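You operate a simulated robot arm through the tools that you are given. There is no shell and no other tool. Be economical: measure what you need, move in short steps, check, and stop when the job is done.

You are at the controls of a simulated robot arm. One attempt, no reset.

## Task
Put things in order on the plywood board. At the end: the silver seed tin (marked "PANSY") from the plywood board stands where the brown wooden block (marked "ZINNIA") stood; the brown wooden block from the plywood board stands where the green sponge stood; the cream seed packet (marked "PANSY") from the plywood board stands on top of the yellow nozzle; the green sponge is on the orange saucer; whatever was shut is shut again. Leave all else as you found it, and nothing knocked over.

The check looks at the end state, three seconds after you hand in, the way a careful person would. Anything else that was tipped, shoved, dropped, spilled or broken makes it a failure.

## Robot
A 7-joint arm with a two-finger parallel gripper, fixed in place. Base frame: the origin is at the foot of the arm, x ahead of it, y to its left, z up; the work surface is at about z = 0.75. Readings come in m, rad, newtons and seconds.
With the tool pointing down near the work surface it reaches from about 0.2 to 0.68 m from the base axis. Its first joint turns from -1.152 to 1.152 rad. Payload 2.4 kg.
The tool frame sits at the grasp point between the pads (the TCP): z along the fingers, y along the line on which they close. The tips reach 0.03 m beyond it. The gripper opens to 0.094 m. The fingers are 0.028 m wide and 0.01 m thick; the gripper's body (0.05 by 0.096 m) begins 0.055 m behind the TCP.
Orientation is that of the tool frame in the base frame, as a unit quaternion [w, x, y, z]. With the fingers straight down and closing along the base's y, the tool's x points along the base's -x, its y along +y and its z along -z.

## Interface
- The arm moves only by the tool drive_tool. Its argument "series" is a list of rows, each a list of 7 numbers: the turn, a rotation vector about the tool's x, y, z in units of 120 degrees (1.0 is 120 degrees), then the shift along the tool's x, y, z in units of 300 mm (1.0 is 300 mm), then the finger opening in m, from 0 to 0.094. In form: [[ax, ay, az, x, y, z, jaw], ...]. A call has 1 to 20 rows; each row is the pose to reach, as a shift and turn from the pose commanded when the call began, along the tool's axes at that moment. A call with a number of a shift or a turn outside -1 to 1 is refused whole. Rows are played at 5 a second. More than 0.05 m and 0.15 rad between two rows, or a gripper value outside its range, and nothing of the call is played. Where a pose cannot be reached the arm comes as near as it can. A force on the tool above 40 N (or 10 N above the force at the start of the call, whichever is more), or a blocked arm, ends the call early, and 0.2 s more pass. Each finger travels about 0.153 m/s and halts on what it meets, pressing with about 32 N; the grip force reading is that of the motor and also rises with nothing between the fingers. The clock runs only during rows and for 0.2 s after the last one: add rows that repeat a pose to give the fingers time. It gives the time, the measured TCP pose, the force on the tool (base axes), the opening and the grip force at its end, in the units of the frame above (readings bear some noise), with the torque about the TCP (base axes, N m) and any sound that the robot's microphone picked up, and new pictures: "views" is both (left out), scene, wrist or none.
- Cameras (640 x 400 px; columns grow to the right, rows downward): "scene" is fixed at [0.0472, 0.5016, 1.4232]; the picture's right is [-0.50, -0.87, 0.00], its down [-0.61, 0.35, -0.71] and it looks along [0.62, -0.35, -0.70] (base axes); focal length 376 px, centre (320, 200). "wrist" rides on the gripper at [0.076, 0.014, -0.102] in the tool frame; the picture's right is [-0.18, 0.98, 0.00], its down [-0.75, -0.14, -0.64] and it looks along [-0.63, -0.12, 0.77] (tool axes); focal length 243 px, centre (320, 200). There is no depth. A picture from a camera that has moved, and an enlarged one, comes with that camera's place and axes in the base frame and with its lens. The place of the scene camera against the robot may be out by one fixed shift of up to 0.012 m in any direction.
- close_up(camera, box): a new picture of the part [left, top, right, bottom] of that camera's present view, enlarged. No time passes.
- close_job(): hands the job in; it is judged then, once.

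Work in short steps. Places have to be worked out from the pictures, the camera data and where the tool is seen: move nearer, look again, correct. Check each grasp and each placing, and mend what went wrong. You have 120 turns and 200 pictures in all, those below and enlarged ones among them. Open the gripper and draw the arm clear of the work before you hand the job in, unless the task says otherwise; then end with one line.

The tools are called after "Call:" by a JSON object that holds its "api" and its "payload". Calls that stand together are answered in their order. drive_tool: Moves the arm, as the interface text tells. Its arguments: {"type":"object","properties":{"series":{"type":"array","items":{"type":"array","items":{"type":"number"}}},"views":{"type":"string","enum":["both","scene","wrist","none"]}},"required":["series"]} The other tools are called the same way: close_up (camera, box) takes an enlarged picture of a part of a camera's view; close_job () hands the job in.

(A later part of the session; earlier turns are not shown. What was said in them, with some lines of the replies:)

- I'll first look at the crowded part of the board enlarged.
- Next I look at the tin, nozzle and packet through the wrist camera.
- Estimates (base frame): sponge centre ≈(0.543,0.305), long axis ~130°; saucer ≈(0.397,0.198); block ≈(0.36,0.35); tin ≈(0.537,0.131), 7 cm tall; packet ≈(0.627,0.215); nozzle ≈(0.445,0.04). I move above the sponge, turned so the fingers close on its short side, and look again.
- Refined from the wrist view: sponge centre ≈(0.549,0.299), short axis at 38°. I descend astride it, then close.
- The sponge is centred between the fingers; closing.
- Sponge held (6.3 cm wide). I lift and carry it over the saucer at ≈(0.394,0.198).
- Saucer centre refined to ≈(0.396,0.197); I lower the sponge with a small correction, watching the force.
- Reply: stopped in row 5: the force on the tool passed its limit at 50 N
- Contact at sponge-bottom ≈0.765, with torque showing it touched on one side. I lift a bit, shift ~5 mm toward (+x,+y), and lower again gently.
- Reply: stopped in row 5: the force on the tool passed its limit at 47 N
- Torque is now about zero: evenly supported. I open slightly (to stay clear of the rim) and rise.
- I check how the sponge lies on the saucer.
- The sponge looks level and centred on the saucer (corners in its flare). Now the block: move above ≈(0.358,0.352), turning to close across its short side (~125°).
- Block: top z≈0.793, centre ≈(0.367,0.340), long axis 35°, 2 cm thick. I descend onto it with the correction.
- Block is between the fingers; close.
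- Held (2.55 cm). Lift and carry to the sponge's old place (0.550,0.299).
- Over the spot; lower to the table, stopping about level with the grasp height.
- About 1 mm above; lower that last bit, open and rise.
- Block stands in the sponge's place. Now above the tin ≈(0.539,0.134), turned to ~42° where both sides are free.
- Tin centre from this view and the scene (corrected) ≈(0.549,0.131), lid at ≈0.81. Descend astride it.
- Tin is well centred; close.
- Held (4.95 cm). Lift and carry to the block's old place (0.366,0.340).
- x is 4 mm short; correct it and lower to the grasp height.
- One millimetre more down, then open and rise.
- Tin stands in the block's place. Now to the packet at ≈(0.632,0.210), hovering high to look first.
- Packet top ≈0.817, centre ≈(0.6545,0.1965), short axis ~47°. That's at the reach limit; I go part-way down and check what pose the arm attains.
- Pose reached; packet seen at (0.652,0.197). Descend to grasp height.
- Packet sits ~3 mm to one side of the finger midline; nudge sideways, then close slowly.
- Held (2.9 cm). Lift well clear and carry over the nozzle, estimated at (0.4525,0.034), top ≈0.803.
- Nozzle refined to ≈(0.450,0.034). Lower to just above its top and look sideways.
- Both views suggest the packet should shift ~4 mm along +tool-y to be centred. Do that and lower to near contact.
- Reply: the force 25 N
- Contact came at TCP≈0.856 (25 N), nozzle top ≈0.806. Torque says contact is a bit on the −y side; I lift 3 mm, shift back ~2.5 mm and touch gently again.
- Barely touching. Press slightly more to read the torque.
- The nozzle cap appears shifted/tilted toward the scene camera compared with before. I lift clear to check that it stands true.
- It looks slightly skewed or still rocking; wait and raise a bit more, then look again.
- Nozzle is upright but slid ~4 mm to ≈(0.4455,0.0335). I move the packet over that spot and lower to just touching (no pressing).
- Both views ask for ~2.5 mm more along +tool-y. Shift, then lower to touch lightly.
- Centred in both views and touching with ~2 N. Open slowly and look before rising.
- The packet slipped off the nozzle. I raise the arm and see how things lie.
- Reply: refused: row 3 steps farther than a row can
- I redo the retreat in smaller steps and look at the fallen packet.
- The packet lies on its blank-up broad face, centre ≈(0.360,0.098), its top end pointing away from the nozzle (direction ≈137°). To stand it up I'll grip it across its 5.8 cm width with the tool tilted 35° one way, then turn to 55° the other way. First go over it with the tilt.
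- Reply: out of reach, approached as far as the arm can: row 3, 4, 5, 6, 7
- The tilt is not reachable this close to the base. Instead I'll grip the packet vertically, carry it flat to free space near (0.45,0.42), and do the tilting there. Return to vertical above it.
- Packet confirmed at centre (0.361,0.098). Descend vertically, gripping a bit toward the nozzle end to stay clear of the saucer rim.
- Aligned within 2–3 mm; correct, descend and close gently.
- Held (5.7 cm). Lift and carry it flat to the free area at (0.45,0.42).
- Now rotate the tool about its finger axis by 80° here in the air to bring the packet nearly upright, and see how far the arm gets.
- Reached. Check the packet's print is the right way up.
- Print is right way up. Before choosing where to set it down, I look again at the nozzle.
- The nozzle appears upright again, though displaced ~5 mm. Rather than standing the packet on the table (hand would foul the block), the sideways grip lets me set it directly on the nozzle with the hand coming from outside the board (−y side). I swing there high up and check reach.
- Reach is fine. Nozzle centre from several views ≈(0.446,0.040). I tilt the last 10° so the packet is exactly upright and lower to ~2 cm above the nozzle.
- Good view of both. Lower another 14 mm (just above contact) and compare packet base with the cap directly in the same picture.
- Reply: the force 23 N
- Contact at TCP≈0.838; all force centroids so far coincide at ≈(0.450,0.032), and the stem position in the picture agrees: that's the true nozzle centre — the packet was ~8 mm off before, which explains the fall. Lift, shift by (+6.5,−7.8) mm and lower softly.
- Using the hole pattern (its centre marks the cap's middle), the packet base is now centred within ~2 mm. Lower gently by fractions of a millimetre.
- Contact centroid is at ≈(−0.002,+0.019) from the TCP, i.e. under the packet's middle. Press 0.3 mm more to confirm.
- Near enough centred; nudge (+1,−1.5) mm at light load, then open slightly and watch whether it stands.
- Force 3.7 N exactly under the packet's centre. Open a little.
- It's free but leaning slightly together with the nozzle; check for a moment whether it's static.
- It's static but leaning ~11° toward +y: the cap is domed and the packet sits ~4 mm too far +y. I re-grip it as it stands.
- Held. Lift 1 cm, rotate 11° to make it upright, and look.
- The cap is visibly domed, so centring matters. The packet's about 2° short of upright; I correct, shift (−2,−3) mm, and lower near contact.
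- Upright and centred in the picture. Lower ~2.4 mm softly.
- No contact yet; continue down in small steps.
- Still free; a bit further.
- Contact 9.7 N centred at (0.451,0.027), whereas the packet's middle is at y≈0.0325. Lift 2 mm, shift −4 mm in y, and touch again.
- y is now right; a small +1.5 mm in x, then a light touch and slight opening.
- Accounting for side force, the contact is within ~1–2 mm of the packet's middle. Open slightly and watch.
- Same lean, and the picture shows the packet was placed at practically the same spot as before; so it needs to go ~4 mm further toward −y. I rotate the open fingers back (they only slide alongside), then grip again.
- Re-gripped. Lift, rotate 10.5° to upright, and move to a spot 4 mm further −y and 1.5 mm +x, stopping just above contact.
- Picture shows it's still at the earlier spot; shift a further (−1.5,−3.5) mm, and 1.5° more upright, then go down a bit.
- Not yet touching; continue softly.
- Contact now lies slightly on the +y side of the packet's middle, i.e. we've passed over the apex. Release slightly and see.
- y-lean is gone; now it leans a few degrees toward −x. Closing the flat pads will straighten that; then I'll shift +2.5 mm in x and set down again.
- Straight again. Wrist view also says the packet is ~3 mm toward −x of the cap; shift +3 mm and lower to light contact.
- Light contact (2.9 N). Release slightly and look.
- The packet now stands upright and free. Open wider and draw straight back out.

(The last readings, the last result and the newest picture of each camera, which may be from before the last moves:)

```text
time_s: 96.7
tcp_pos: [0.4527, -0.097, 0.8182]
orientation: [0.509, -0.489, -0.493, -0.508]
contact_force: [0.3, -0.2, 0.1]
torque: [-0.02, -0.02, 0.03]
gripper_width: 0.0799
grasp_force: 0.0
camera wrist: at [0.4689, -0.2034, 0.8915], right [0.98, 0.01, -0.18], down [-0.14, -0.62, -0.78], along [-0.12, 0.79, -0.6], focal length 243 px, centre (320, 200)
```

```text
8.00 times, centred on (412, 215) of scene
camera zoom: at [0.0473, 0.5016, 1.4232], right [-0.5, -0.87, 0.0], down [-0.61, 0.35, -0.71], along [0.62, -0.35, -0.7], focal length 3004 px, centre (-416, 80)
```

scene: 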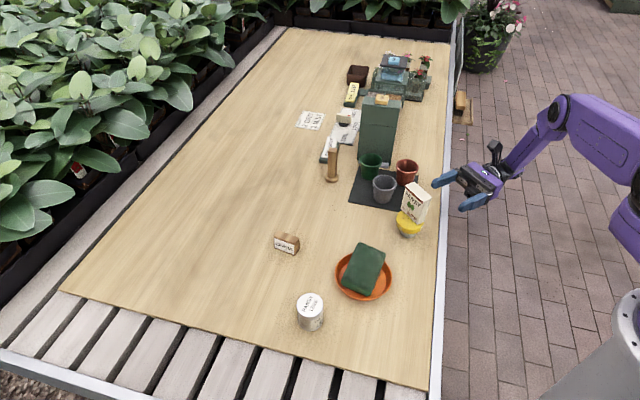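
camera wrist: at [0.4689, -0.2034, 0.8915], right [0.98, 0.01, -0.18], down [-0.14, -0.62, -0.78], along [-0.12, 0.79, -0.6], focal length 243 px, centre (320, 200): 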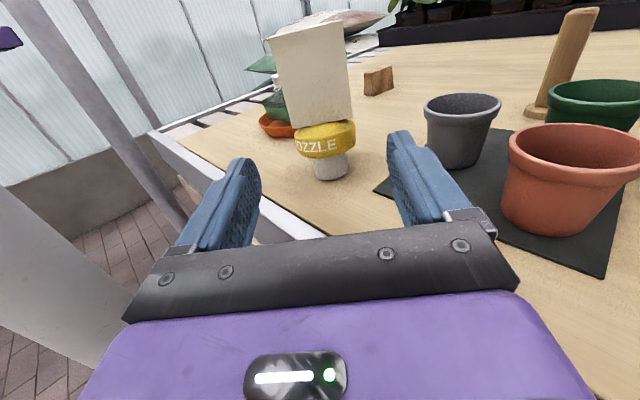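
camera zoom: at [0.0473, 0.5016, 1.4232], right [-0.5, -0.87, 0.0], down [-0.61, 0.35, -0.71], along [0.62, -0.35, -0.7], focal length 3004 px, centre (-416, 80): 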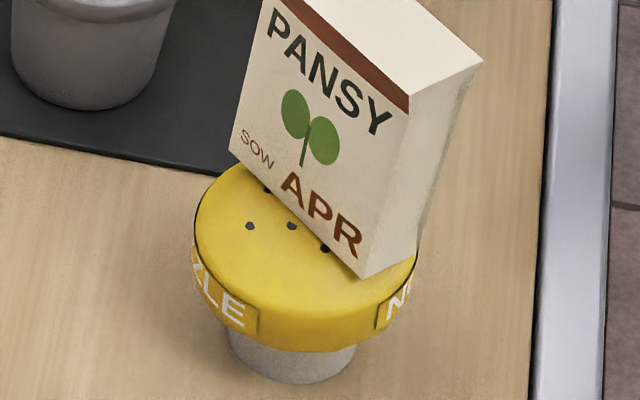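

The packet stands upright on the nozzle by itself. Draw the arm up and away, letting some time pass, and do a final check.

Call:
{"api": "drive_tool", "payload": {"series": [[0, 0, 0, 0.1, 0, -0.1, 0.08], [0, 0, 0, 0.2, 0, -0.15, 0.08], [0, 0, 0, 0.33, 0, -0.15, 0.08], [0, 0, 0, 0.46, 0, -0.15, 0.08], [0, 0, 0, 0.46, 0, -0.15, 0.08], [0, 0, 0, 0.46, 0, -0.15, 0.08], [0, 0, 0, 0.46, 0, -0.15, 0.08], [0, 0, 0, 0.46, 0, -0.15, 0.08], [0, 0, 0, 0.46, 0, -0.15, 0.08], [0, 0, 0, 0.46, 0, -0.15, 0.08]], "views": "wrist"}}

Call:
{"api": "close_up", "payload": {"camera": "scene", "box": [260, 160, 460, 340]}}

Call:
{"api": "close_up", "payload": {"camera": "scene", "box": [330, 235, 400, 305]}}

```text
time_s: 98.9
tcp_pos: [0.4534, -0.1511, 0.9573]
orientation: [0.51, -0.488, -0.494, -0.508]
contact_force: [-0.3, -0.1, -0.7]
torque: [0.04, 0.03, -0.02]
gripper_width: 0.0799
grasp_force: 0.1
camera wrist: at [0.4684, -0.2545, 1.0298], right [0.98, 0.01, -0.18], down [-0.13, -0.62, -0.78], along [-0.12, 0.79, -0.6], focal length 243 px, centre (320, 200)
```

wrist: 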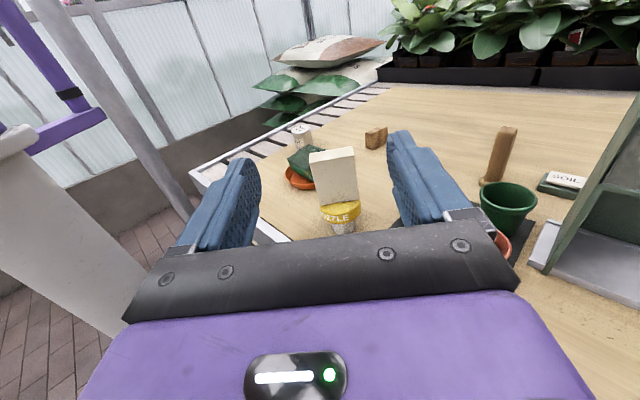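

```text
2.22 times, centred on (360, 250) of scene
camera zoom: at [0.0472, 0.5016, 1.4232], right [-0.5, -0.87, 0.0], down [-0.61, 0.35, -0.71], along [0.62, -0.35, -0.7], focal length 834 px, centre (231, 89)
```

zoom: 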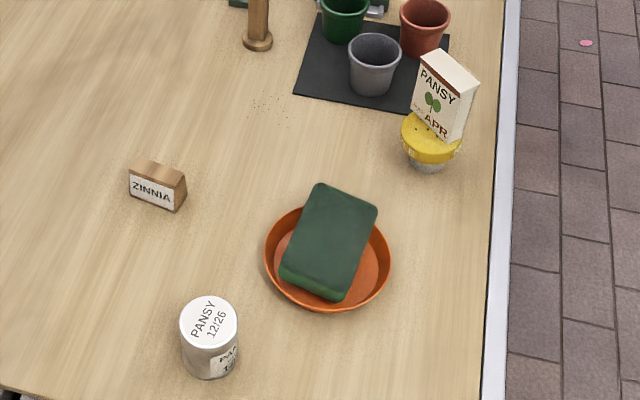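

```text
5.71 times, centred on (365, 270) of scene
camera zoom: at [0.0472, 0.5016, 1.4232], right [-0.5, -0.87, 0.0], down [-0.61, 0.35, -0.71], along [0.62, -0.35, -0.7], focal length 2145 px, centre (63, -200)
```

zoom: 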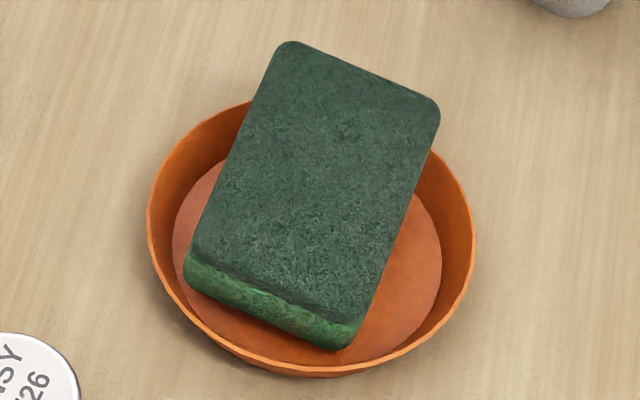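

Everything is in place: the tin is at the block's old spot, the block is at the sponge's, the sponge is on the saucer, and the packet stands upright on the nozzle. The gripper is open and clear, so I hand in.

Call:
{"api": "close_job", "payload": {}}

```text
The job is handed in.
```

The job is handed in: the tin, block, sponge and packet are where you asked. The packet fell off the nozzle once and I set it upright again. The nozzle may have slid a few millimetres, and the sponge rests on the saucer at a slight tilt.
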